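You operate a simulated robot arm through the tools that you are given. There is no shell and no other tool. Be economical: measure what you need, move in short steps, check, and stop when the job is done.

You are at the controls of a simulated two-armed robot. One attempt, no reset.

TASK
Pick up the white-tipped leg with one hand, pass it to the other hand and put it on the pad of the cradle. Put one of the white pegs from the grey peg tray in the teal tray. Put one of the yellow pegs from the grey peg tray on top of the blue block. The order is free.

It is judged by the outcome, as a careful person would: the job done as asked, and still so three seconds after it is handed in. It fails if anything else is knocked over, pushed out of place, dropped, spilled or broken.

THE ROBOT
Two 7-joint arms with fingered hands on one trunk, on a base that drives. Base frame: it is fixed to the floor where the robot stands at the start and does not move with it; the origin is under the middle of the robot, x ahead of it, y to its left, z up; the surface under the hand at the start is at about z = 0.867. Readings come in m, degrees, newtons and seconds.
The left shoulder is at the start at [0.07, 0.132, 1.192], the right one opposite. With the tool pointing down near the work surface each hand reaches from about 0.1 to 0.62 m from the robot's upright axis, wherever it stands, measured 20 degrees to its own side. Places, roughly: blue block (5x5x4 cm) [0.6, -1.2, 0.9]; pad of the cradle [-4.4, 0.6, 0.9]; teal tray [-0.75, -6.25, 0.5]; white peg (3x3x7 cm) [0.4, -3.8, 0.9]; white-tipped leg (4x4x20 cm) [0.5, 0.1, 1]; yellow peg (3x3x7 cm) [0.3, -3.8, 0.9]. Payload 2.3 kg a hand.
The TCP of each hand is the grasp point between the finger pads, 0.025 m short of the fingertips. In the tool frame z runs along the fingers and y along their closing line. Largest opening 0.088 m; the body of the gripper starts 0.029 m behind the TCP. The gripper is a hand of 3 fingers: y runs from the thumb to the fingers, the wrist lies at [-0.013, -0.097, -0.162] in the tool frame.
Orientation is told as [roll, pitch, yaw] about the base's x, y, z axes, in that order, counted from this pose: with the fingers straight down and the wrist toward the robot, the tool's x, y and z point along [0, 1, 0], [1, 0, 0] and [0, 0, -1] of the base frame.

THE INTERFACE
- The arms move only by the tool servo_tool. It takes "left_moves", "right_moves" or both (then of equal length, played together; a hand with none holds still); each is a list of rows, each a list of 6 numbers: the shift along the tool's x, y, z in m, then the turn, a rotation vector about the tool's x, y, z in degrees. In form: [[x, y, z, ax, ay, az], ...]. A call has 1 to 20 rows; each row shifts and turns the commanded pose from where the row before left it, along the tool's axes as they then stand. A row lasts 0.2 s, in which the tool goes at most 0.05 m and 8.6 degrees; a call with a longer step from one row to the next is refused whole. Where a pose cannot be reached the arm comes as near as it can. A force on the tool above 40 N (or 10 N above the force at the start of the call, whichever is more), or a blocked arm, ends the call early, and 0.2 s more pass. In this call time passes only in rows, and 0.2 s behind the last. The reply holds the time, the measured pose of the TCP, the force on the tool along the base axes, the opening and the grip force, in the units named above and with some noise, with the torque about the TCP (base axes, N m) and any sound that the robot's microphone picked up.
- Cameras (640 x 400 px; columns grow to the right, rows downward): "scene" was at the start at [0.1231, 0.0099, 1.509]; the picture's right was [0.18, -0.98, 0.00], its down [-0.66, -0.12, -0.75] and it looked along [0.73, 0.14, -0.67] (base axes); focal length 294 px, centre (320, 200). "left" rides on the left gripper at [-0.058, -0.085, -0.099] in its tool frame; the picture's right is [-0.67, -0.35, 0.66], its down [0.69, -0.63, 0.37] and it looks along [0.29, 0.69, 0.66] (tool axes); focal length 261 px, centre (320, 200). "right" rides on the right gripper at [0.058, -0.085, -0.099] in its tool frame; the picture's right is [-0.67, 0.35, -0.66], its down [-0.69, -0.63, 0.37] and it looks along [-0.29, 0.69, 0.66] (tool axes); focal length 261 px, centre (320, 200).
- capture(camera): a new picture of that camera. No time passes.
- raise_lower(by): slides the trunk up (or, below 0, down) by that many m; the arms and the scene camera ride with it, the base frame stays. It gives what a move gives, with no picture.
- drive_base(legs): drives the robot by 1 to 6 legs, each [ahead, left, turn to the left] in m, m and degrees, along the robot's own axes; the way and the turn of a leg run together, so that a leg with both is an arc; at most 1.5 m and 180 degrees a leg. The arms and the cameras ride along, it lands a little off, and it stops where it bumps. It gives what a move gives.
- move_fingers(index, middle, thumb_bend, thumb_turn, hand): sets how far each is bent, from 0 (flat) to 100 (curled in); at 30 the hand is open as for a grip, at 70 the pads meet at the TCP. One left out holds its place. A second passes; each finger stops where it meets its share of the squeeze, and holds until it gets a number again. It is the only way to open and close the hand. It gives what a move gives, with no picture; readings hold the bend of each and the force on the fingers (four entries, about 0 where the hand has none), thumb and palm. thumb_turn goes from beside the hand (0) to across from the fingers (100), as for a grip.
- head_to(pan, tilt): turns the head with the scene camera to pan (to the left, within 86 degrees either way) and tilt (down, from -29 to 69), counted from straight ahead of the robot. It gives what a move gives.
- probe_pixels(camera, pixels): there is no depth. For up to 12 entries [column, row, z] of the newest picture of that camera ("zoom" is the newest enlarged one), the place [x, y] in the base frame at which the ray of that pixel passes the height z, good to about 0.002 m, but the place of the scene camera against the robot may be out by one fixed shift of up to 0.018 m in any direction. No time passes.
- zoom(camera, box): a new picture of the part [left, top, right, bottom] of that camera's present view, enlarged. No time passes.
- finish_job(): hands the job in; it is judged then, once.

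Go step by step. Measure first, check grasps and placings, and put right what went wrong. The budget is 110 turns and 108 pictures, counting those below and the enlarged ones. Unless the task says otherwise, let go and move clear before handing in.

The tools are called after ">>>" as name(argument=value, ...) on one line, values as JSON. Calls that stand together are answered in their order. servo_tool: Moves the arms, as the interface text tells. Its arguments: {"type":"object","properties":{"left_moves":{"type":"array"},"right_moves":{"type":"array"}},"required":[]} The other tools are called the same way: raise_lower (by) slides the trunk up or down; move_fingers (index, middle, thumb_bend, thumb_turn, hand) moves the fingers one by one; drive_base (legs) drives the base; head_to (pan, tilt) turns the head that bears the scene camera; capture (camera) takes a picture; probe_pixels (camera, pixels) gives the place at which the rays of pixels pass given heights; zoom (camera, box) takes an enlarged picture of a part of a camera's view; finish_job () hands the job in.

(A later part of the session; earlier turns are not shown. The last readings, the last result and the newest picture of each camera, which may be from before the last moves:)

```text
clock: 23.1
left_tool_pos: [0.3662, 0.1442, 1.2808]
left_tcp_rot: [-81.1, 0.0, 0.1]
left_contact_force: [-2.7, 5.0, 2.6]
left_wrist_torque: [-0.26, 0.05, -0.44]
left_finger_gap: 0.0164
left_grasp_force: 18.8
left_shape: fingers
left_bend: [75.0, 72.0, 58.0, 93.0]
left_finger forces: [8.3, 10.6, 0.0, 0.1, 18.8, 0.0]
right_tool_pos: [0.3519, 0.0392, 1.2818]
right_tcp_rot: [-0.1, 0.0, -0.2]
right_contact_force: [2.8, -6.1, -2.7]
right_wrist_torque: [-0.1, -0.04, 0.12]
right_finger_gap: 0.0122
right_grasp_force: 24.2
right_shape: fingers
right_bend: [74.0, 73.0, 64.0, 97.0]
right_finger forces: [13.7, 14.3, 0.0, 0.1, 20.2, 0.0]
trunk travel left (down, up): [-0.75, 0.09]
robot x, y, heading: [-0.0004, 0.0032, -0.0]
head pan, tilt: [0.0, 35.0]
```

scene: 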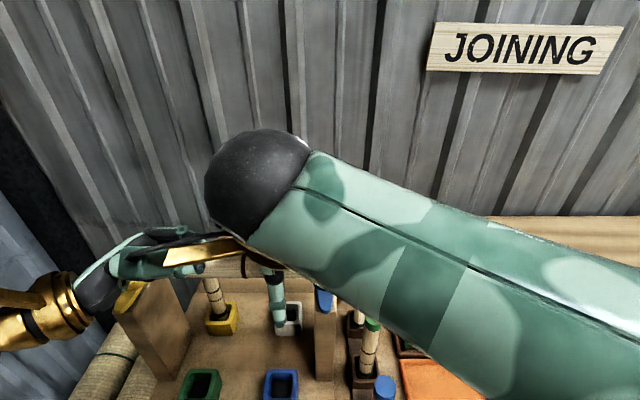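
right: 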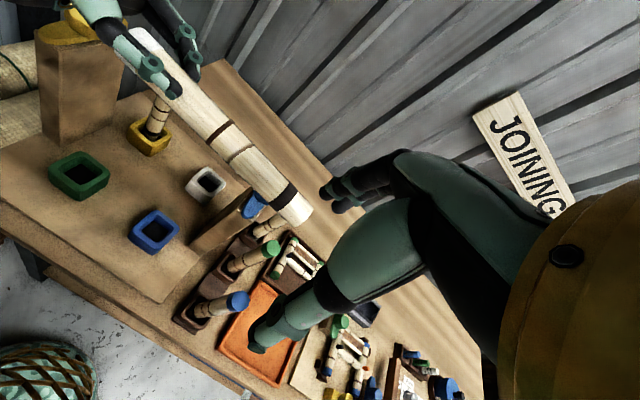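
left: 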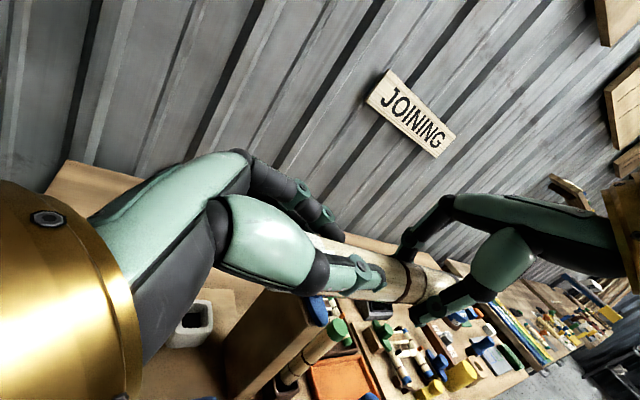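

The right hand holds with 24 N. I'll open the left hand and back it off along its fingers.

>>> move_fingers(hand="left", index=30, middle=30, thumb_bend=30)

>>> servo_tool(left_moves=[[0, 0, -0.02, 0, 0, 0], [0, 0, -0.03, 0, 0, 0], [0, 0, -0.03, 0, 0, 0], [0, 0, -0.03, 0, 0, 0]])

>>> capture(camera="right")

>>> capture(camera="left")

```text
clock: 24.1
left_tool_pos: [0.3647, 0.143, 1.2817]
left_tcp_rot: [-81.1, 0.0, 0.1]
left_contact_force: [-0.1, 0.2, 0.1]
left_wrist_torque: [-0.01, -0.04, -0.02]
left_finger_gap: 0.0842
left_grasp_force: 0.1
left_shape: fingers
left_bend: [30.0, 30.0, 30.0, 97.0]
left_finger forces: [0.1, 0.0, 0.1, 0.0, 0.0, 0.1]
right_tool_pos: [0.352, 0.0401, 1.2815]
right_tcp_rot: [0.0, 0.0, 0.1]
right_contact_force: [1.2, 0.3, -0.1]
right_wrist_torque: [0.0, 0.01, -0.02]
right_finger_gap: 0.0081
right_grasp_force: 21.4
right_shape: fingers
right_bend: [75.0, 75.0, 69.0, 94.0]
right_finger forces: [13.0, 8.0, 0.0, 0.0, 21.7, 0.1]
trunk travel left (down, up): [-0.75, 0.09]
robot x, y, heading: [0.0004, -0.0031, 0.1]
head pan, tilt: [0.0, 35.0]
```

```text
clock: 25.1
left_tool_pos: [0.3667, 0.2545, 1.2997]
left_tcp_rot: [-81.1, -0.1, 0.2]
left_contact_force: [-0.1, -0.4, 1.1]
left_wrist_torque: [0.0, 0.01, 0.03]
left_finger_gap: 0.0847
left_grasp_force: 0.0
left_shape: fingers
left_bend: [30.0, 30.0, 30.0, 97.0]
left_finger forces: [0.0, 0.1, 0.0, 0.1, 0.0, 0.0]
right_tool_pos: [0.3521, 0.0402, 1.2812]
right_tcp_rot: [0.1, 0.1, -0.1]
right_contact_force: [-1.3, 0.1, 0.0]
right_wrist_torque: [-0.04, -0.01, -0.02]
right_finger_gap: 0.0083
right_grasp_force: 21.5
right_shape: fingers
right_bend: [75.0, 75.0, 69.0, 94.0]
right_finger forces: [13.0, 8.1, 0.1, 0.1, 21.7, 0.1]
trunk travel left (down, up): [-0.75, 0.09]
robot x, y, heading: [0.0014, -0.0003, 0.0]
head pan, tilt: [0.0, 35.0]
```

```text
78 pictures are left
```

right: 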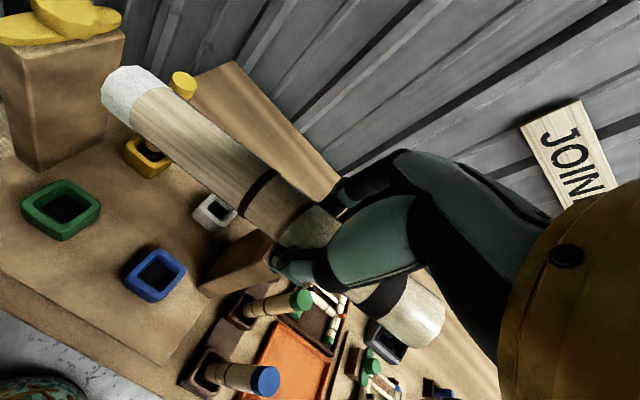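

```text
77 pictures are left
```

left: 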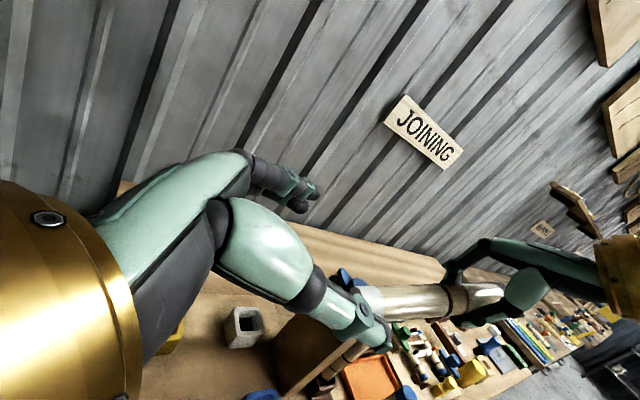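

The handover worked: the leg is in the right hand and the left is free. I'll bring the left hand back to pointing down, then look around before driving.

>>> servo_tool(left_moves=[[0, 0, 0, 0, 8.1, 0], [0, 0, 0, 0, 8.1, 0], [0, 0, 0, 0, 8.1, 0], [0, 0, 0, 0, 8.1, 0], [0, 0, 0, 0, 8.1, 0], [0, 0, 0, 0, 8.1, 0], [0, 0, 0, 0, 8.1, 0], [0, 0, 0, 0, 8.1, 0], [0, 0, 0, 0, 8.1, 0], [0, 0, 0, 0, 8.1, 0]])

>>> head_to(pan=-80, tilt=20)

>>> capture(camera="scene")

>>> head_to(pan=80, tilt=25)

>>> capture(camera="scene")

```text
clock: 27.3
left_tool_pos: [0.3641, 0.2506, 1.2983]
left_tcp_rot: [0.1, 0.1, 0.1]
left_contact_force: [0.0, 0.2, -0.3]
left_wrist_torque: [-0.02, 0.03, -0.01]
left_finger_gap: 0.0845
left_grasp_force: 0.1
left_shape: fingers
left_bend: [30.0, 30.0, 30.0, 97.0]
left_finger forces: [0.0, 0.0, 0.1, 0.0, 0.0, 0.0]
right_tool_pos: [0.3523, 0.04, 1.2829]
right_tcp_rot: [0.0, 0.0, 0.0]
right_contact_force: [0.0, 0.5, -1.0]
right_wrist_torque: [-0.04, -0.02, -0.02]
right_finger_gap: 0.0081
right_grasp_force: 21.4
right_shape: fingers
right_bend: [75.0, 75.0, 69.0, 94.0]
right_finger forces: [13.0, 8.0, 0.0, 0.1, 21.7, 0.0]
trunk travel left (down, up): [-0.75, 0.09]
robot x, y, heading: [-0.0016, 0.0, -0.1]
head pan, tilt: [0.0, 35.0]
```

```text
clock: 28.9
left_tool_pos: [0.3657, 0.2527, 1.2978]
left_tcp_rot: [-0.1, 0.1, 0.1]
left_contact_force: [-0.7, -0.8, 0.1]
left_wrist_torque: [0.0, 0.02, -0.01]
left_finger_gap: 0.0846
left_grasp_force: 0.2
left_shape: fingers
left_bend: [30.0, 30.0, 30.0, 97.0]
left_finger forces: [0.0, 0.0, 0.1, 0.1, 0.0, 0.0]
right_tool_pos: [0.3524, 0.0402, 1.2823]
right_tcp_rot: [0.0, 0.0, 0.0]
right_contact_force: [0.1, 0.0, 0.0]
right_wrist_torque: [-0.03, -0.03, 0.0]
right_finger_gap: 0.0081
right_grasp_force: 21.7
right_shape: fingers
right_bend: [75.0, 75.0, 69.0, 94.0]
right_finger forces: [13.0, 7.9, 0.0, 0.0, 21.7, 0.0]
trunk travel left (down, up): [-0.75, 0.09]
robot x, y, heading: [0.0021, 0.0012, 0.0]
head pan, tilt: [-80.0, 20.0]
```

```text
76 pictures are left
```

scene: 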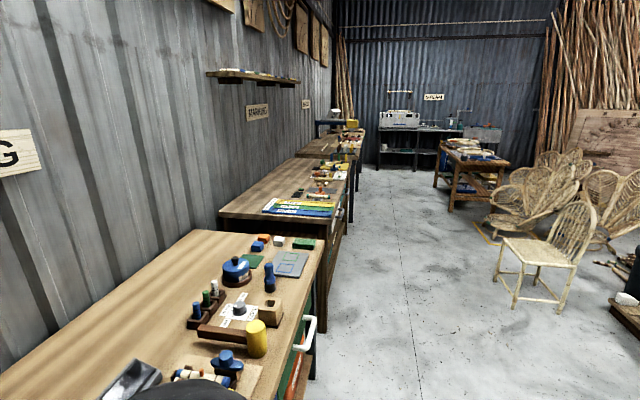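

```text
clock: 31.3
left_tool_pos: [0.3648, 0.2525, 1.2976]
left_tcp_rot: [-0.1, 0.0, 0.2]
left_contact_force: [0.0, 0.7, 0.5]
left_wrist_torque: [-0.04, -0.02, -0.03]
left_finger_gap: 0.0846
left_grasp_force: 0.1
left_shape: fingers
left_bend: [30.0, 30.0, 30.0, 97.0]
left_finger forces: [0.1, 0.0, 0.1, 0.0, 0.0, 0.0]
right_tool_pos: [0.3506, 0.0398, 1.2824]
right_tcp_rot: [0.0, 0.0, -0.1]
right_contact_force: [-0.1, 0.2, -0.7]
right_wrist_torque: [-0.03, -0.02, -0.01]
right_finger_gap: 0.0084
right_grasp_force: 20.5
right_shape: fingers
right_bend: [75.0, 75.0, 69.0, 94.0]
right_finger forces: [13.0, 7.9, 0.0, 0.1, 21.7, 0.0]
trunk travel left (down, up): [-0.75, 0.09]
robot x, y, heading: [0.0002, -0.0005, -0.1]
head pan, tilt: [80.0, 25.0]
```

```text
75 pictures are left
```

scene: 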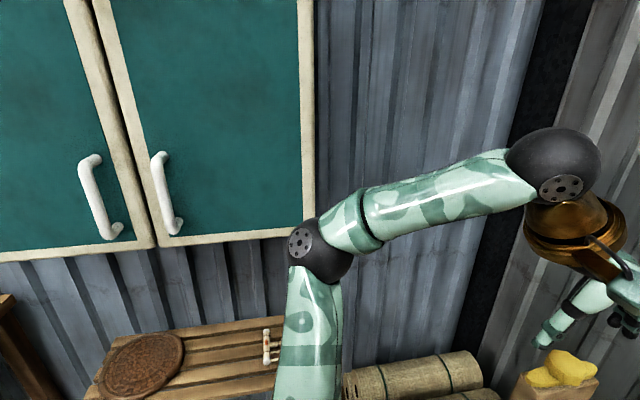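

The aisle to my right is clear; behind me is still unseen. I'll back up slightly, turn right 90°, and look behind.

>>> drive_base(legs=[[-0.2, 0, 0], [0, 0, -90]])

>>> head_to(pan=-75, tilt=25)

>>> capture(camera="scene")

>>> head_to(pan=0, tilt=30)

>>> capture(camera="scene")

```text
clock: 36.7
left_tool_pos: [0.0598, -0.3578, 1.2977]
left_tcp_rot: [-0.1, 0.0, -88.4]
left_contact_force: [-0.5, 0.6, -0.1]
left_wrist_torque: [0.02, 0.01, 0.02]
left_finger_gap: 0.0846
left_grasp_force: 0.0
left_shape: fingers
left_bend: [30.0, 30.0, 30.0, 97.0]
left_finger forces: [0.0, 0.0, 0.0, 0.1, 0.0, 0.1]
right_tool_pos: [-0.1518, -0.3518, 1.2825]
right_tcp_rot: [0.2, 0.0, -88.6]
right_contact_force: [0.8, 0.1, -0.6]
right_wrist_torque: [0.04, 0.02, -0.02]
right_finger_gap: 0.008
right_grasp_force: 20.7
right_shape: fingers
right_bend: [75.0, 75.0, 69.0, 94.0]
right_finger forces: [12.8, 7.6, 0.0, 0.1, 21.3, 0.1]
trunk travel left (down, up): [-0.75, 0.09]
robot x, y, heading: [-0.2011, 0.0005, -88.6]
head pan, tilt: [80.0, 25.0]
```

```text
clock: 39.1
left_tool_pos: [0.0592, -0.358, 1.2976]
left_tcp_rot: [-0.1, 0.0, -88.4]
left_contact_force: [-0.1, -0.3, 0.7]
left_wrist_torque: [0.01, 0.05, -0.01]
left_finger_gap: 0.0842
left_grasp_force: 0.1
left_shape: fingers
left_bend: [30.0, 30.0, 30.0, 97.0]
left_finger forces: [0.0, 0.0, 0.0, 0.0, 0.0, 0.0]
right_tool_pos: [-0.1522, -0.3507, 1.2825]
right_tcp_rot: [0.0, 0.0, -88.6]
right_contact_force: [-0.3, 0.5, -1.2]
right_wrist_torque: [0.01, 0.04, 0.0]
right_finger_gap: 0.008
right_grasp_force: 21.0
right_shape: fingers
right_bend: [75.0, 75.0, 69.0, 94.0]
right_finger forces: [12.8, 7.7, 0.0, 0.1, 21.2, 0.0]
trunk travel left (down, up): [-0.75, 0.09]
robot x, y, heading: [-0.2019, -0.0025, -88.4]
head pan, tilt: [-75.0, 25.0]
```

```text
74 pictures are left
```

scene: 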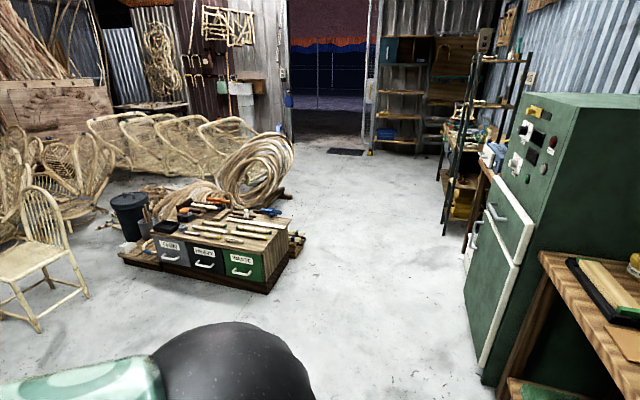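

```text
clock: 40.6
left_tool_pos: [0.0592, -0.3584, 1.2981]
left_tcp_rot: [-0.1, 0.0, -88.5]
left_contact_force: [0.1, 0.3, -0.5]
left_wrist_torque: [0.0, 0.01, 0.0]
left_finger_gap: 0.0844
left_grasp_force: 0.0
left_shape: fingers
left_bend: [30.0, 30.0, 30.0, 97.0]
left_finger forces: [0.1, 0.0, 0.0, 0.0, 0.1, 0.0]
right_tool_pos: [-0.1518, -0.3518, 1.2816]
right_tcp_rot: [0.1, -0.1, -88.6]
right_contact_force: [-0.6, -0.7, -0.8]
right_wrist_torque: [0.0, 0.01, -0.03]
right_finger_gap: 0.0081
right_grasp_force: 20.8
right_shape: fingers
right_bend: [75.0, 75.0, 69.0, 94.0]
right_finger forces: [12.8, 7.7, 0.0, 0.0, 21.3, 0.1]
trunk travel left (down, up): [-0.75, 0.09]
robot x, y, heading: [-0.2027, 0.002, -88.4]
head pan, tilt: [0.0, 30.0]
```

```text
73 pictures are left
```

scene: 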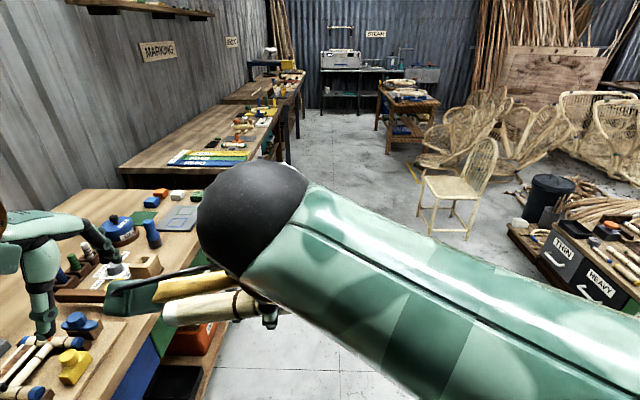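

Facing towards -x I see the cart at (210,240), the green cabinet at (540,240) and shelving at (470,150). I need floor positions for the lane, so I'll turn the head back and probe.

>>> head_to(pan=-86, tilt=22)

>>> capture(camera="scene")

```text
clock: 42.2
left_tool_pos: [0.0597, -0.3586, 1.2975]
left_tcp_rot: [-0.3, 0.1, -88.5]
left_contact_force: [0.4, -0.9, 0.0]
left_wrist_torque: [0.0, -0.02, -0.02]
left_finger_gap: 0.0847
left_grasp_force: 0.2
left_shape: fingers
left_bend: [30.0, 30.0, 30.0, 97.0]
left_finger forces: [0.1, 0.0, 0.0, 0.0, 0.1, 0.1]
right_tool_pos: [-0.1523, -0.3515, 1.2826]
right_tcp_rot: [0.0, 0.0, -88.4]
right_contact_force: [-1.0, 1.1, -1.4]
right_wrist_torque: [-0.01, 0.03, -0.03]
right_finger_gap: 0.0084
right_grasp_force: 20.5
right_shape: fingers
right_bend: [75.0, 75.0, 69.0, 94.0]
right_finger forces: [12.8, 7.8, 0.1, 0.0, 21.3, 0.0]
trunk travel left (down, up): [-0.75, 0.09]
robot x, y, heading: [-0.2032, 0.0025, -88.3]
head pan, tilt: [-85.9, 22.0]
```

```text
72 pictures are left
```

scene: 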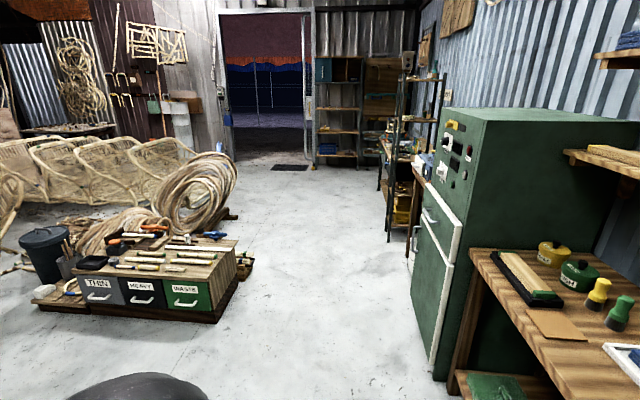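

>>> probe_pixels(camera="scene", pixels=[[433, 378, 0], [410, 262, 0], [213, 322, 0], [240, 282, 0], [388, 241, 0], [380, 190, 0], [238, 215, 0], [415, 175, 0.9], [395, 150, 0.9], [474, 250, 0.87]])

>>> zoom(camera="scene", box=[330, 100, 470, 260])

```text
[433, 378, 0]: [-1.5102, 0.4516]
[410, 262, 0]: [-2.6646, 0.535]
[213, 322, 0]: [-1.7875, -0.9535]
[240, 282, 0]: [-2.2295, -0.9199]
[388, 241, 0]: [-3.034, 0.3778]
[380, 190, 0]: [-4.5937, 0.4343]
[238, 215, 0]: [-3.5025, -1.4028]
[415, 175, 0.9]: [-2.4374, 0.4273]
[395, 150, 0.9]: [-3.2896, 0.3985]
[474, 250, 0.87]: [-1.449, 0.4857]
```

```text
2.50 times, centred on (400, 180) of scene
```

zoom: 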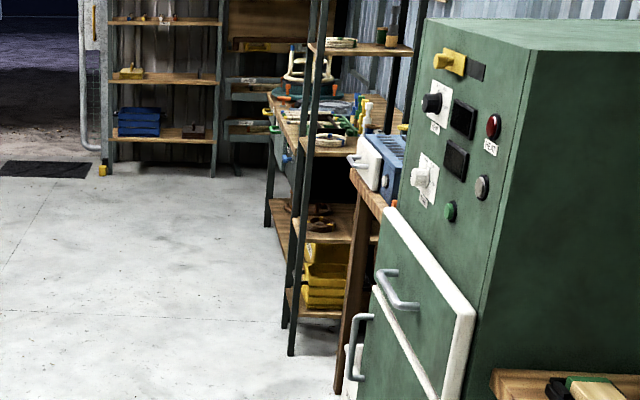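

The lane between the cart (y≤-0.92) and the cabinets (y≥0.38) is clear. I'll turn to face -x and drive along y≈-0.2 to x≈-3.8.

>>> drive_base(legs=[[0, 0, -91.5], [0.6, 0.2, 0], [1.5, 0, 0], [1.5, 0, 0]])

>>> head_to(pan=-45, tilt=30)

>>> capture(camera="scene")

```text
clock: 63.5
left_tool_pos: [-4.1592, -0.5733, 1.2981]
left_tcp_rot: [-0.1, 0.0, -179.7]
left_contact_force: [0.4, 0.6, -0.1]
left_wrist_torque: [-0.01, -0.01, 0.0]
left_finger_gap: 0.0845
left_grasp_force: 0.1
left_shape: fingers
left_bend: [30.0, 30.0, 30.0, 97.0]
left_finger forces: [0.0, 0.0, 0.1, 0.0, 0.0, 0.0]
right_tool_pos: [-4.1474, -0.3631, 1.2828]
right_tcp_rot: [0.0, 0.0, -179.8]
right_contact_force: [-0.5, -0.6, -0.8]
right_wrist_torque: [0.0, 0.02, -0.03]
right_finger_gap: 0.0076
right_grasp_force: 20.4
right_shape: fingers
right_bend: [75.0, 75.0, 70.0, 94.0]
right_finger forces: [12.4, 7.4, 0.0, 0.0, 20.9, 0.1]
trunk travel left (down, up): [-0.75, 0.09]
robot x, y, heading: [-3.7945, -0.3195, -179.5]
head pan, tilt: [-85.9, 22.0]
```

```text
clock: 64.6
left_tool_pos: [-4.1583, -0.5737, 1.2976]
left_tcp_rot: [-0.1, -0.1, -179.6]
left_contact_force: [-0.9, 0.4, -1.1]
left_wrist_torque: [-0.01, 0.0, 0.03]
left_finger_gap: 0.0845
left_grasp_force: 0.1
left_shape: fingers
left_bend: [30.0, 30.0, 30.0, 97.0]
left_finger forces: [0.1, 0.0, 0.1, 0.1, 0.0, 0.0]
right_tool_pos: [-4.1477, -0.3633, 1.2826]
right_tcp_rot: [0.0, 0.0, -179.9]
right_contact_force: [-0.6, 0.1, -1.4]
right_wrist_torque: [0.0, 0.04, 0.01]
right_finger_gap: 0.0077
right_grasp_force: 20.1
right_shape: fingers
right_bend: [75.0, 75.0, 70.0, 94.0]
right_finger forces: [12.5, 7.4, 0.0, 0.1, 20.8, 0.1]
trunk travel left (down, up): [-0.75, 0.09]
robot x, y, heading: [-3.795, -0.3209, -179.7]
head pan, tilt: [-45.0, 30.0]
```

```text
70 pictures are left
```

scene: 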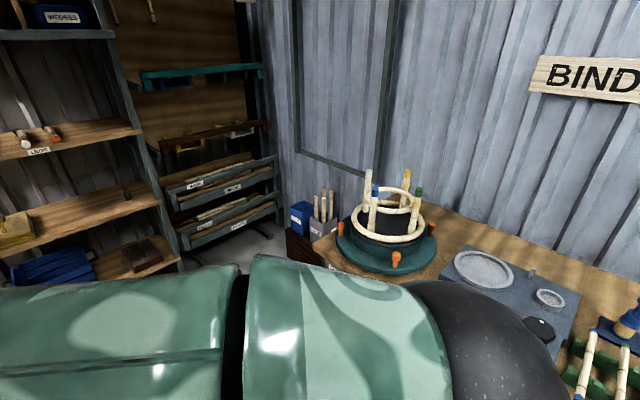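

The binding bench with the cradle is on my right. I'll turn right 90° here to face it.

>>> drive_base(legs=[[0, 0, -90]])

>>> head_to(pan=30, tilt=35)

>>> capture(camera="scene")

```text
clock: 68.8
left_tool_pos: [-4.0572, 0.0375, 1.2985]
left_tcp_rot: [-0.1, 0.0, 91.6]
left_contact_force: [0.3, 0.5, -0.1]
left_wrist_torque: [-0.02, 0.03, -0.01]
left_finger_gap: 0.0846
left_grasp_force: 0.1
left_shape: fingers
left_bend: [30.0, 30.0, 30.0, 97.0]
left_finger forces: [0.0, 0.0, 0.0, 0.0, 0.1, 0.1]
right_tool_pos: [-3.8453, 0.0304, 1.2825]
right_tcp_rot: [0.0, 0.0, 91.5]
right_contact_force: [1.1, 0.1, -1.4]
right_wrist_torque: [0.0, -0.01, -0.01]
right_finger_gap: 0.0073
right_grasp_force: 19.7
right_shape: fingers
right_bend: [75.0, 75.0, 70.0, 94.0]
right_finger forces: [12.2, 7.3, 0.0, 0.0, 20.5, 0.0]
trunk travel left (down, up): [-0.75, 0.09]
robot x, y, heading: [-3.7975, -0.3207, 91.5]
head pan, tilt: [-45.0, 30.0]
```

```text
clock: 70.3
left_tool_pos: [-4.0567, 0.0384, 1.2979]
left_tcp_rot: [-0.1, -0.1, 91.6]
left_contact_force: [0.0, 0.4, 0.9]
left_wrist_torque: [0.03, 0.01, -0.03]
left_finger_gap: 0.0845
left_grasp_force: 0.1
left_shape: fingers
left_bend: [30.0, 30.0, 30.0, 97.0]
left_finger forces: [0.0, 0.0, 0.1, 0.1, 0.0, 0.0]
right_tool_pos: [-3.8446, 0.03, 1.2821]
right_tcp_rot: [0.0, 0.0, 91.4]
right_contact_force: [0.3, 0.0, -1.3]
right_wrist_torque: [0.0, -0.04, -0.02]
right_finger_gap: 0.0076
right_grasp_force: 20.3
right_shape: fingers
right_bend: [75.0, 75.0, 70.0, 94.0]
right_finger forces: [12.2, 7.3, 0.1, 0.1, 20.5, 0.0]
trunk travel left (down, up): [-0.75, 0.09]
robot x, y, heading: [-3.7946, -0.3205, 91.4]
head pan, tilt: [30.0, 35.0]
```

```text
69 pictures are left
```

scene: 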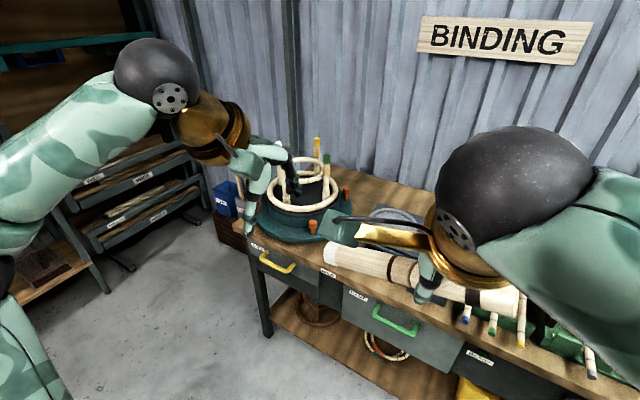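

>>> zoom(camera="scene", box=[210, 130, 450, 290])

>>> probe_pixels(camera="scene", pixels=[[305, 195, 0.9], [400, 218, 0.87], [480, 330, 0.9], [330, 285, 0.85], [245, 240, 0.85]])

```text
2.50 times, centred on (330, 210) of scene
```

zoom: 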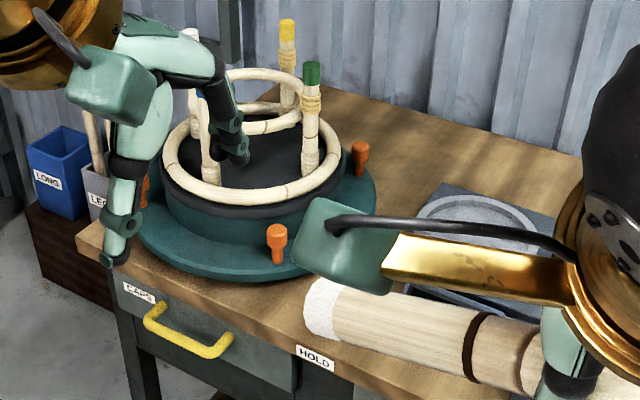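

```text
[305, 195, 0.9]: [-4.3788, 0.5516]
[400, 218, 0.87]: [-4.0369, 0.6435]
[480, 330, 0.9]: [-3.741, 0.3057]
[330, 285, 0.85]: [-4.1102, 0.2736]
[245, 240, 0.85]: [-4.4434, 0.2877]
```

The teal round fixture near (-4.38, 0.58) is the cradle, with a dark pad inside a ring and posts. I'll tuck the left hand back, drive left to face the cradle and look from there.

>>> servo_tool(left_moves=[[0.01, -0.04, -0.01, 0, 0, 0], [0.01, -0.04, -0.01, 0, 0, 0], [0.01, -0.04, -0.01, 0, 0, 0], [0.01, -0.02, -0.01, 0, 0, 0]])

>>> drive_base(legs=[[0, 0.55, -1.5]])

>>> head_to(pan=8, tilt=40)

>>> capture(camera="scene")

>>> capture(camera="right")

```text
clock: 71.3
left_tool_pos: [-4.0777, -0.0639, 1.3212]
left_tcp_rot: [0.0, -0.1, 91.7]
left_contact_force: [0.3, -0.7, -0.8]
left_wrist_torque: [-0.01, -0.01, -0.01]
left_finger_gap: 0.0845
left_grasp_force: 0.1
left_shape: fingers
left_bend: [30.0, 30.0, 30.0, 97.0]
left_finger forces: [0.0, 0.1, 0.0, 0.0, 0.1, 0.0]
left hand out of reach, approached as far as the arm can: row 3, 4
right_tool_pos: [-3.8451, 0.0308, 1.2823]
right_tcp_rot: [0.0, 0.1, 91.5]
right_contact_force: [0.0, 0.0, -0.7]
right_wrist_torque: [0.03, 0.0, 0.01]
right_finger_gap: 0.0075
right_grasp_force: 19.9
right_shape: fingers
right_bend: [75.0, 75.0, 70.0, 94.0]
right_finger forces: [12.2, 7.2, 0.1, 0.0, 20.4, 0.1]
trunk travel left (down, up): [-0.75, 0.09]
robot x, y, heading: [-3.7929, -0.3216, 91.5]
head pan, tilt: [30.0, 35.0]
```

```text
clock: 74.5
left_tool_pos: [-4.6183, -0.062, 1.3216]
left_tcp_rot: [0.0, 0.0, 89.8]
left_contact_force: [-0.4, -0.5, 0.2]
left_wrist_torque: [0.01, 0.0, -0.04]
left_finger_gap: 0.0842
left_grasp_force: 0.0
left_shape: fingers
left_bend: [30.0, 30.0, 30.0, 97.0]
left_finger forces: [0.1, 0.0, 0.0, 0.1, 0.1, 0.1]
right_tool_pos: [-4.3837, 0.0256, 1.2824]
right_tcp_rot: [0.2, -0.1, 89.7]
right_contact_force: [0.3, 0.4, -1.4]
right_wrist_torque: [0.0, -0.04, 0.02]
right_finger_gap: 0.0075
right_grasp_force: 20.5
right_shape: fingers
right_bend: [75.0, 75.0, 70.0, 94.0]
right_finger forces: [12.1, 7.3, 0.0, 0.0, 20.6, 0.1]
trunk travel left (down, up): [-0.75, 0.09]
robot x, y, heading: [-4.3439, -0.3245, 90.1]
head pan, tilt: [30.0, 35.0]
```

```text
clock: 75.3
left_tool_pos: [-4.6203, -0.0625, 1.3214]
left_tcp_rot: [-0.1, -0.1, 90.0]
left_contact_force: [-1.0, 0.9, -0.2]
left_wrist_torque: [0.01, 0.01, -0.01]
left_finger_gap: 0.0846
left_grasp_force: 0.0
left_shape: fingers
left_bend: [30.0, 30.0, 30.0, 97.0]
left_finger forces: [0.0, 0.0, 0.0, 0.1, 0.1, 0.0]
right_tool_pos: [-4.3851, 0.025, 1.282]
right_tcp_rot: [0.0, -0.1, 89.7]
right_contact_force: [0.1, 0.2, -0.7]
right_wrist_torque: [0.02, -0.04, 0.0]
right_finger_gap: 0.0075
right_grasp_force: 19.8
right_shape: fingers
right_bend: [75.0, 75.0, 70.0, 94.0]
right_finger forces: [12.2, 7.3, 0.0, 0.0, 20.5, 0.0]
trunk travel left (down, up): [-0.75, 0.09]
robot x, y, heading: [-4.3432, -0.3276, 89.7]
head pan, tilt: [8.0, 40.0]
```

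```text
67 pictures are left
```

scene: 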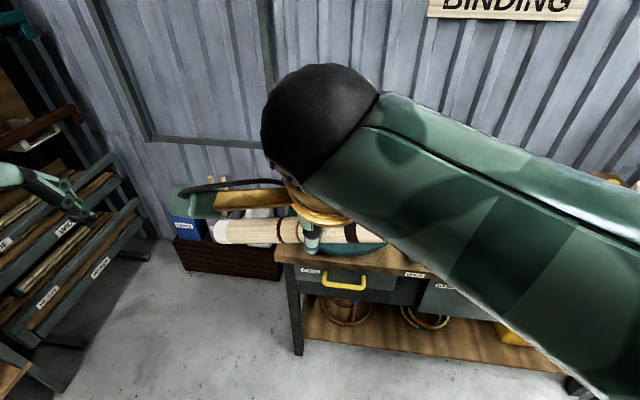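

```text
66 pictures are left
```

right: 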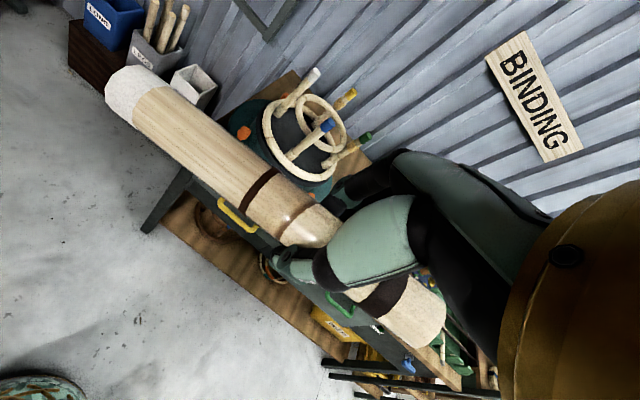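

My right arm blocks the head view. I'll swing it to the right for a clear look at the cradle.

>>> servo_tool(right_moves=[[-0.045, 0, 0, 0, 0, 0], [-0.045, 0, 0, 0, 0, 0], [-0.045, 0, 0, 0, 0, 0], [-0.045, 0, 0, 0, 0, 0], [-0.045, 0, 0, 0, 0, 0], [-0.045, 0, 0, 0, 0, 0], [-0.045, 0, 0, 0, 0, 0]])

>>> zoom(camera="scene", box=[170, 140, 490, 340])

```text
clock: 76.9
left_tool_pos: [-4.6178, -0.0613, 1.3223]
left_tcp_rot: [0.0, 0.0, 89.9]
left_contact_force: [-0.3, 0.0, -0.2]
left_wrist_torque: [-0.01, -0.01, 0.0]
left_finger_gap: 0.0845
left_grasp_force: 0.0
left_shape: fingers
left_bend: [30.0, 30.0, 30.0, 97.0]
left_finger forces: [0.1, 0.1, 0.1, 0.0, 0.1, 0.0]
right_tool_pos: [-4.066, 0.0203, 1.2781]
right_tcp_rot: [0.1, 0.0, 89.7]
right_contact_force: [0.4, -0.1, 0.2]
right_wrist_torque: [0.02, -0.01, -0.01]
right_finger_gap: 0.0071
right_grasp_force: 20.1
right_shape: fingers
right_bend: [75.0, 75.0, 70.0, 94.0]
right_finger forces: [12.3, 7.0, 0.1, 0.0, 20.6, 0.0]
trunk travel left (down, up): [-0.75, 0.09]
robot x, y, heading: [-4.3475, -0.3261, 89.8]
head pan, tilt: [8.0, 40.0]
```

```text
2.00 times, centred on (330, 240) of scene
```

zoom: 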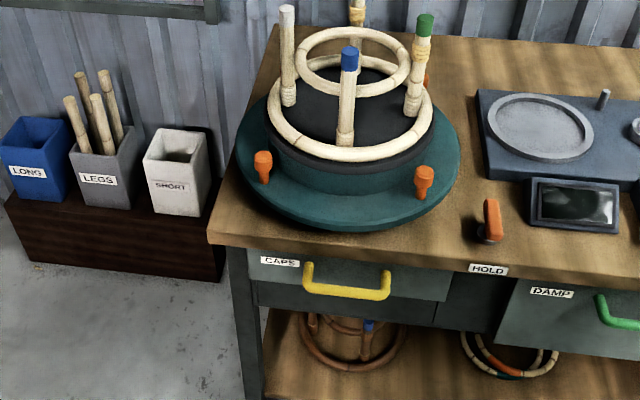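

The cradle holds a ring frame with four tipped posts over a dark pad. I'll drive 0.3 m closer and inspect it with the left wrist camera.

>>> drive_base(legs=[[0.28, 0, 0]])

>>> head_to(pan=5, tilt=50)

>>> capture(camera="scene")

>>> capture(camera="left")

```text
clock: 78.8
left_tool_pos: [-4.6195, 0.2107, 1.3211]
left_tcp_rot: [-0.2, -0.2, 90.0]
left_contact_force: [0.1, -0.2, 0.5]
left_wrist_torque: [0.01, 0.01, -0.01]
left_finger_gap: 0.0846
left_grasp_force: 0.1
left_shape: fingers
left_bend: [30.0, 30.0, 30.0, 97.0]
left_finger forces: [0.0, 0.0, 0.0, 0.0, 0.1, 0.0]
right_tool_pos: [-4.0674, 0.2945, 1.2788]
right_tcp_rot: [0.0, -0.1, 89.9]
right_contact_force: [-0.3, 0.6, 0.0]
right_wrist_torque: [0.03, 0.0, 0.01]
right_finger_gap: 0.007
right_grasp_force: 19.7
right_shape: fingers
right_bend: [75.0, 75.0, 70.0, 94.0]
right_finger forces: [12.3, 7.0, 0.1, 0.0, 20.5, 0.1]
trunk travel left (down, up): [-0.75, 0.09]
robot x, y, heading: [-4.3461, -0.0512, 90.1]
head pan, tilt: [8.0, 40.0]
```

```text
clock: 79.6
left_tool_pos: [-4.6177, 0.2137, 1.3224]
left_tcp_rot: [0.0, 0.1, 89.9]
left_contact_force: [-0.7, -0.3, 0.0]
left_wrist_torque: [0.02, 0.02, -0.02]
left_finger_gap: 0.0844
left_grasp_force: 0.0
left_shape: fingers
left_bend: [30.0, 30.0, 30.0, 97.0]
left_finger forces: [0.0, 0.0, 0.0, 0.1, 0.0, 0.0]
right_tool_pos: [-4.0683, 0.297, 1.2791]
right_tcp_rot: [0.0, 0.0, 89.8]
right_contact_force: [-0.6, 0.2, 0.0]
right_wrist_torque: [-0.01, -0.01, 0.01]
right_finger_gap: 0.0071
right_grasp_force: 19.8
right_shape: fingers
right_bend: [75.0, 75.0, 70.0, 94.0]
right_finger forces: [12.3, 7.0, 0.1, 0.0, 20.5, 0.0]
trunk travel left (down, up): [-0.75, 0.09]
robot x, y, heading: [-4.3453, -0.0516, 89.9]
head pan, tilt: [5.0, 50.0]
```

```text
64 pictures are left
```

scene: 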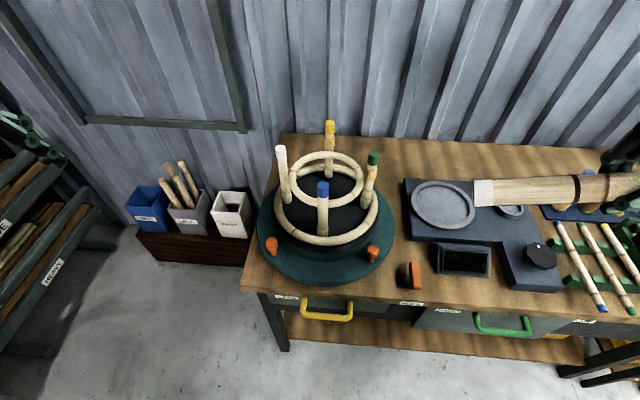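

```text
63 pictures are left
```

left: 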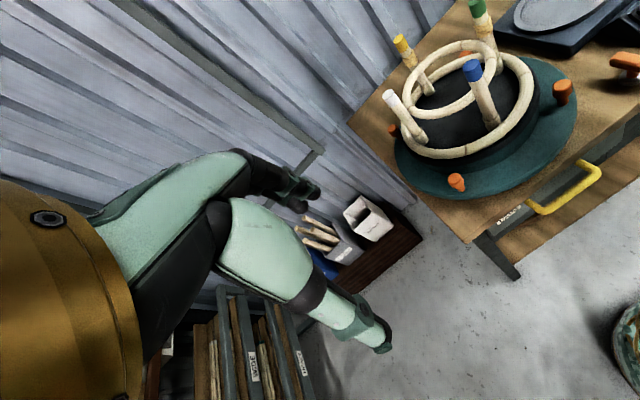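

>>> zoom(camera="left", box=[370, 0, 600, 210])

>>> probe_pixels(camera="scene", pixels=[[275, 205, 0.94], [378, 207, 0.94], [327, 243, 0.94], [257, 225, 0.88], [394, 225, 0.88], [329, 285, 0.87], [296, 165, 1.0], [366, 165, 1.0], [330, 204, 1.0], [333, 152, 1.0], [280, 150, 1.06]])

>>> zoom(camera="scene", box=[240, 110, 410, 290])

```text
1.90 times, centred on (485, 105) of left
```

zoom: 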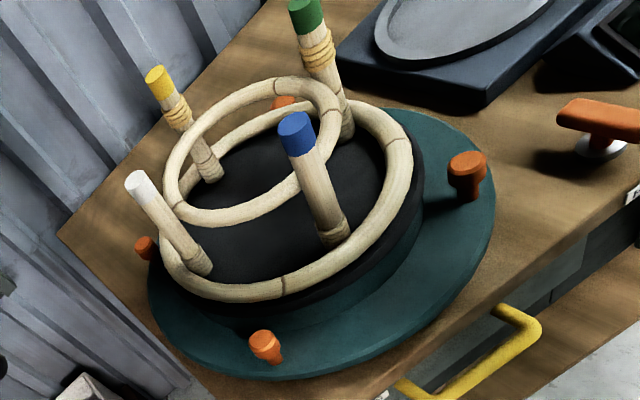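

```text
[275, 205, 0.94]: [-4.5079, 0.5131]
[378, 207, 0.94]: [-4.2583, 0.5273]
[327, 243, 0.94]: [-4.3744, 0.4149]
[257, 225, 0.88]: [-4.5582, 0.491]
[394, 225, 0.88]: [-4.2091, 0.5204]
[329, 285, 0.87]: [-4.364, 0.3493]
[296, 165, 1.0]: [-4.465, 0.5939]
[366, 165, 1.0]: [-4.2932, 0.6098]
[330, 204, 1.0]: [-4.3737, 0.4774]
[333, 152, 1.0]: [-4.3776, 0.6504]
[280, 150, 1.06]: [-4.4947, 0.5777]
```

```text
2.22 times, centred on (325, 200) of scene
```

zoom: 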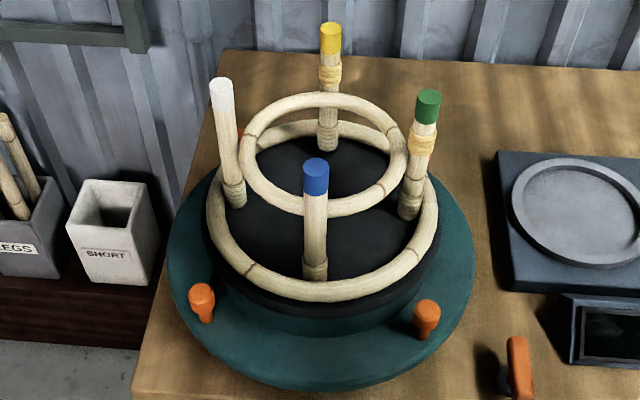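

The pad is the dark disc inside the 25 cm ring. A smaller ring hovers over it at z≈1.0, so the leg has to stand upright through that ring, held by its end with the fingers down. I'll regrasp: the left hand takes the white end, then the right hand takes the other end along its axis. First I'll bring the hands in front of the robot.

>>> servo_tool(left_moves=[[0, 0.02, 0, 0, -7.5, 0], [0, 0.02, 0, 0, -7.5, 0], [0, 0.02, 0, 0, -7.5, 0], [0, 0.02, 0, 0, -7.5, 0], [0, 0, 0, 0, -7.5, 0], [0, 0, 0, 0, -7.5, 0], [0, 0, 0, 0, -7.5, 0], [0, 0, 0, 0, -7.5, 0], [0, 0, 0, 0, -7.5, 0], [0, 0, 0, 0, -7.5, 0], [0, 0, 0, 0, -7.5, 0], [0, 0, 0, 0, -7.5, 0]], right_moves=[[0, 0, 0, 0, 0, 0], [0, 0, 0, 0, 0, 0], [0, 0, 0, 0, 0, 0], [0, 0, 0, 0, 0, 0], [0, 0, 0, 0, 0, 0], [0, 0, 0, 0, 0, 0], [0, 0, 0, 0, 0, 0], [0.045, 0, 0, 0, 0, 0], [0.045, 0, 0, 0, 0, 0], [0.045, 0, 0, 0, 0, 0], [0.045, 0, 0, 0, 0, 0], [0.045, 0, 0, 0, 0, 0]])

>>> head_to(pan=5, tilt=40)

>>> capture(camera="left")

>>> capture(camera="scene")

```text
clock: 82.2
left_tool_pos: [-4.623, 0.2939, 1.321]
left_tcp_rot: [-90.4, 0.0, 89.9]
left_contact_force: [0.6, -0.1, -0.5]
left_wrist_torque: [0.05, 0.03, -0.03]
left_finger_gap: 0.0847
left_grasp_force: 0.0
left_shape: fingers
left_bend: [30.0, 30.0, 30.0, 97.0]
left_finger forces: [0.1, 0.1, 0.0, 0.0, 0.0, 0.0]
right_tool_pos: [-4.2991, 0.3015, 1.2782]
right_tcp_rot: [0.0, 0.0, 89.7]
right_contact_force: [0.5, 1.2, -0.7]
right_wrist_torque: [0.0, -0.04, -0.02]
right_finger_gap: 0.0068
right_grasp_force: 19.8
right_shape: fingers
right_bend: [75.0, 75.0, 71.0, 94.0]
right_finger forces: [12.5, 6.8, 0.0, 0.0, 20.0, 0.1]
trunk travel left (down, up): [-0.75, 0.09]
robot x, y, heading: [-4.3429, -0.0484, 90.0]
head pan, tilt: [5.0, 50.0]
```

```text
clock: 82.9
left_tool_pos: [-4.6197, 0.294, 1.3224]
left_tcp_rot: [-90.1, 0.0, 90.0]
left_contact_force: [0.7, 0.4, -0.5]
left_wrist_torque: [0.01, -0.03, -0.03]
left_finger_gap: 0.0845
left_grasp_force: 0.1
left_shape: fingers
left_bend: [30.0, 30.0, 30.0, 97.0]
left_finger forces: [0.1, 0.0, 0.0, 0.0, 0.1, 0.0]
right_tool_pos: [-4.2949, 0.3028, 1.2788]
right_tcp_rot: [0.0, 0.0, 89.8]
right_contact_force: [-0.1, -0.6, -1.2]
right_wrist_torque: [-0.05, -0.04, 0.03]
right_finger_gap: 0.0067
right_grasp_force: 19.6
right_shape: fingers
right_bend: [75.0, 75.0, 71.0, 94.0]
right_finger forces: [12.5, 6.8, 0.1, 0.0, 20.0, 0.1]
trunk travel left (down, up): [-0.75, 0.09]
robot x, y, heading: [-4.3446, -0.0495, 89.8]
head pan, tilt: [5.0, 40.0]
```

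```text
60 pictures are left
```

left: 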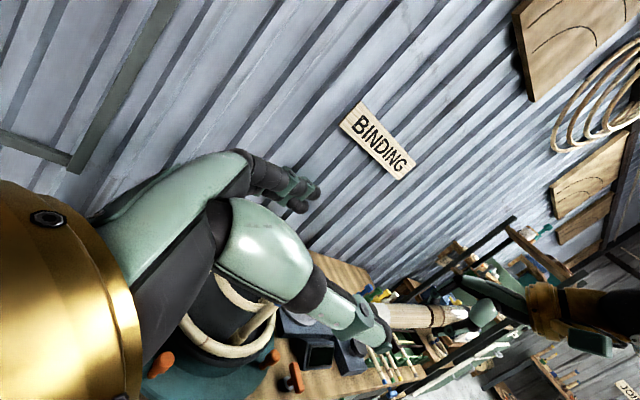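

```text
59 pictures are left
```

scene: 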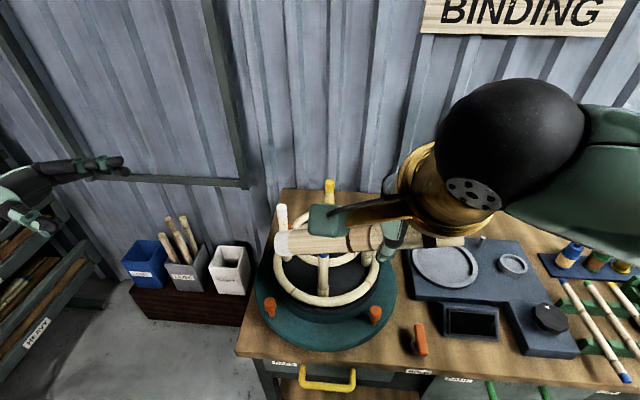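

>>> zoom(camera="left", box=[330, 260, 530, 380])

>>> probe_pixels(camera="scene", pixels=[[281, 244, 1.275], [350, 240, 1.275], [455, 240, 1.275]])

>>> zoom(camera="scene", box=[250, 190, 490, 290])

>>> capture(camera="right")

```text
3.20 times, centred on (430, 320) of left
```

zoom: 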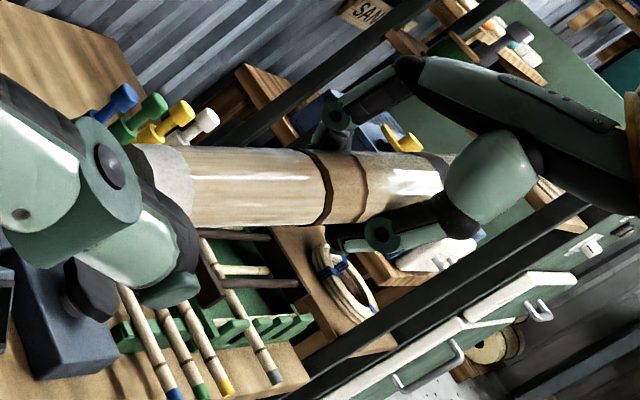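

```text
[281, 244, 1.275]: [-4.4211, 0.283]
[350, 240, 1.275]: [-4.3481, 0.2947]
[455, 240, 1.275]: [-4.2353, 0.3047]
```

```text
2.67 times, centred on (370, 240) of scene
```

zoom: 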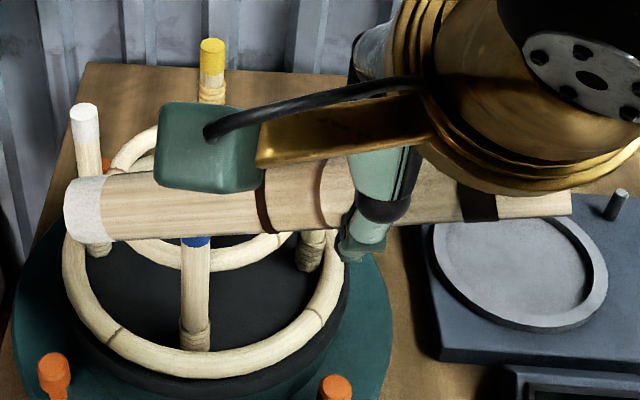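

```text
56 pictures are left
```

right: 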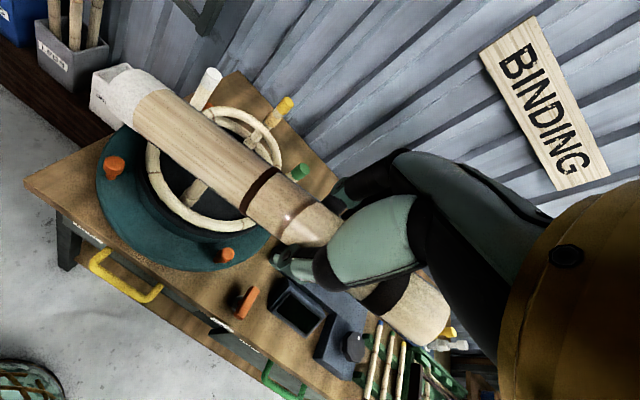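

Measurements show the white end sagging about 12°. I'll level the leg by rolling the right hand, then bring the left hand to the same height and partway in.

>>> servo_tool(right_moves=[[0, 0, 0, 0, 5.5, 0], [0, 0, 0, 0, 5.5, 0], [0, 0, 0, 0, 0, 0], [0, 0, 0, 0, 0, 0]], left_moves=[[0.024, 0.004, 0.0, 0, 0, 0], [0.023, 0.005, 0.0, 0, 0, 0], [0, 0, 0.045, 0, 0, 0], [0, 0, 0.045, 0, 0, 0]])

>>> zoom(camera="left", box=[300, 220, 560, 390])

>>> capture(camera="scene")

```text
clock: 83.9
left_tool_pos: [-4.5289, 0.3001, 1.2732]
left_tcp_rot: [-90.0, 0.0, 89.9]
left_contact_force: [0.3, -0.1, -0.7]
left_wrist_torque: [-0.03, -0.01, -0.04]
left_finger_gap: 0.0846
left_grasp_force: 0.1
left_shape: fingers
left_bend: [30.0, 30.0, 30.0, 97.0]
left_finger forces: [0.0, 0.0, 0.0, 0.1, 0.1, 0.0]
right_tool_pos: [-4.2919, 0.2988, 1.2777]
right_tcp_rot: [11.0, -0.1, 89.8]
right_contact_force: [0.1, 0.0, -0.8]
right_wrist_torque: [-0.01, -0.03, 0.01]
right_finger_gap: 0.0068
right_grasp_force: 19.4
right_shape: fingers
right_bend: [75.0, 75.0, 71.0, 94.0]
right_finger forces: [12.5, 6.8, 0.0, 0.0, 19.9, 0.0]
trunk travel left (down, up): [-0.75, 0.09]
robot x, y, heading: [-4.3427, -0.0499, 90.1]
head pan, tilt: [5.0, 40.0]
```

```text
2.35 times, centred on (430, 305) of left
```

zoom: 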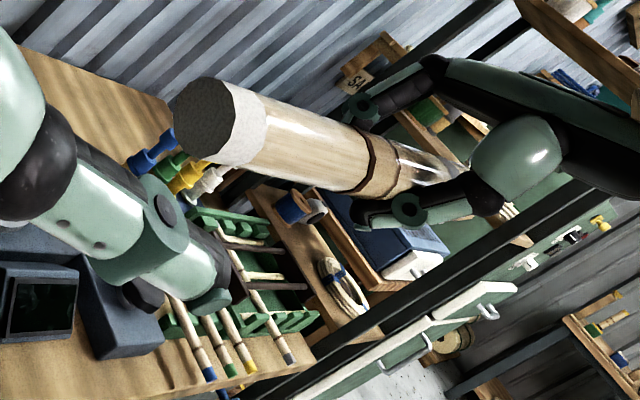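

```text
54 pictures are left
```

scene: 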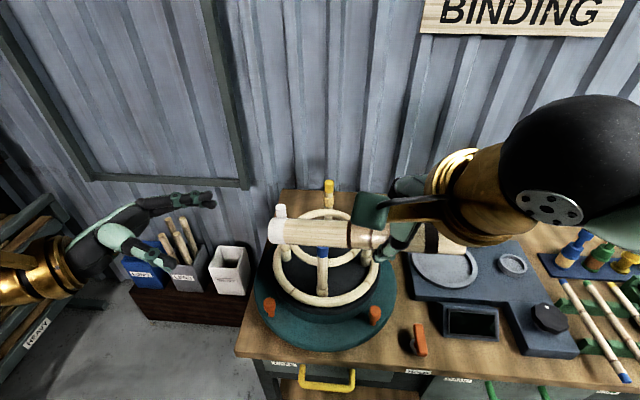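

>>> probe_pixels(camera="scene", pixels=[[271, 231, 1.255], [271, 231, 1.275], [362, 236, 1.255], [362, 236, 1.275], [455, 239, 1.275], [455, 239, 1.295]])

>>> probe_pixels(camera="left", pixels=[[380, 272, 1.245], [380, 272, 1.255], [380, 272, 1.265], [452, 290, 1.265], [452, 290, 1.275], [452, 290, 1.285]])

>>> zoom(camera="scene", box=[250, 190, 490, 290])

```text
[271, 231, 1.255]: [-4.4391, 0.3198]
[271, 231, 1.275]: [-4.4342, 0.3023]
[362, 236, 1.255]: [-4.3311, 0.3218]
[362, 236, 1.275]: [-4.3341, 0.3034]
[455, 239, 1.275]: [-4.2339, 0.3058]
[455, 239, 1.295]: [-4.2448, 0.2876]
```

```text
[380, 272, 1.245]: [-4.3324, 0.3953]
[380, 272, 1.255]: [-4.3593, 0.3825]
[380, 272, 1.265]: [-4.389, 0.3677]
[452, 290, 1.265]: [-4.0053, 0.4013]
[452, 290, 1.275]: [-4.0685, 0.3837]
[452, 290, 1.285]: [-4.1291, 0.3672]
```

```text
2.67 times, centred on (370, 240) of scene
```

zoom: 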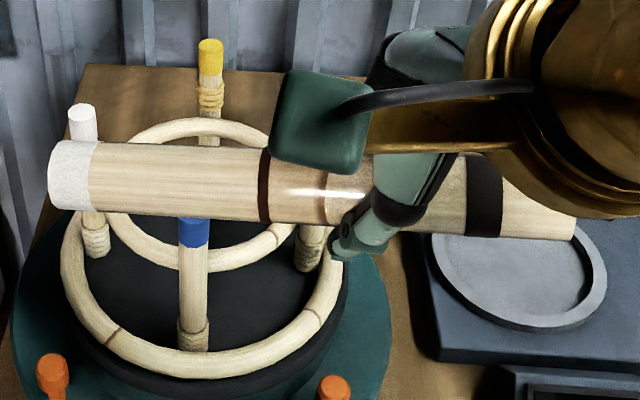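

The left probe used an older picture. I'll take fresh pictures for proper stereo.

>>> capture(camera="left")

>>> probe_pixels(camera="left", pixels=[[380, 272, 1.24], [380, 272, 1.25], [380, 272, 1.26], [380, 272, 1.27], [452, 290, 1.275], [452, 290, 1.285], [452, 290, 1.295]])

>>> capture(camera="right")

```text
52 pictures are left
```

left: 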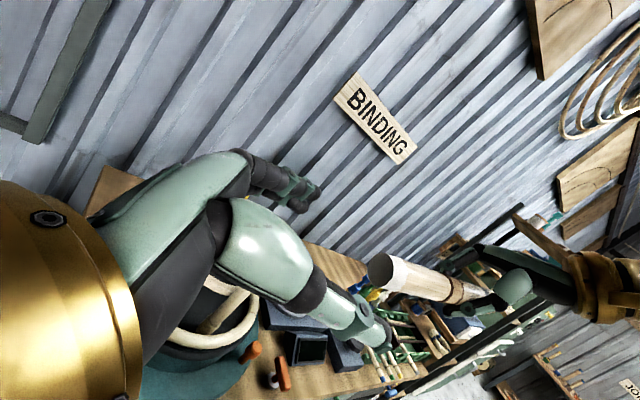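

```text
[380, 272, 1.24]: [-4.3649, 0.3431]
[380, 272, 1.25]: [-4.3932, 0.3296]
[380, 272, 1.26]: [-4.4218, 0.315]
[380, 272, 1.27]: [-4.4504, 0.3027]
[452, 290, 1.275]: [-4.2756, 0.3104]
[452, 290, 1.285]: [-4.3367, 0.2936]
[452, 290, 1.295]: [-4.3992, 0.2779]
```

```text
51 pictures are left
```

right: 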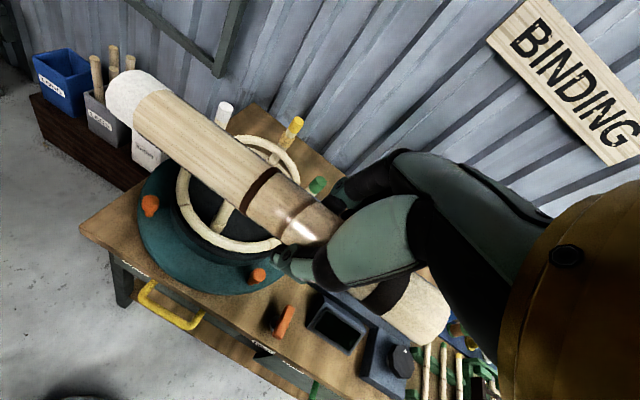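

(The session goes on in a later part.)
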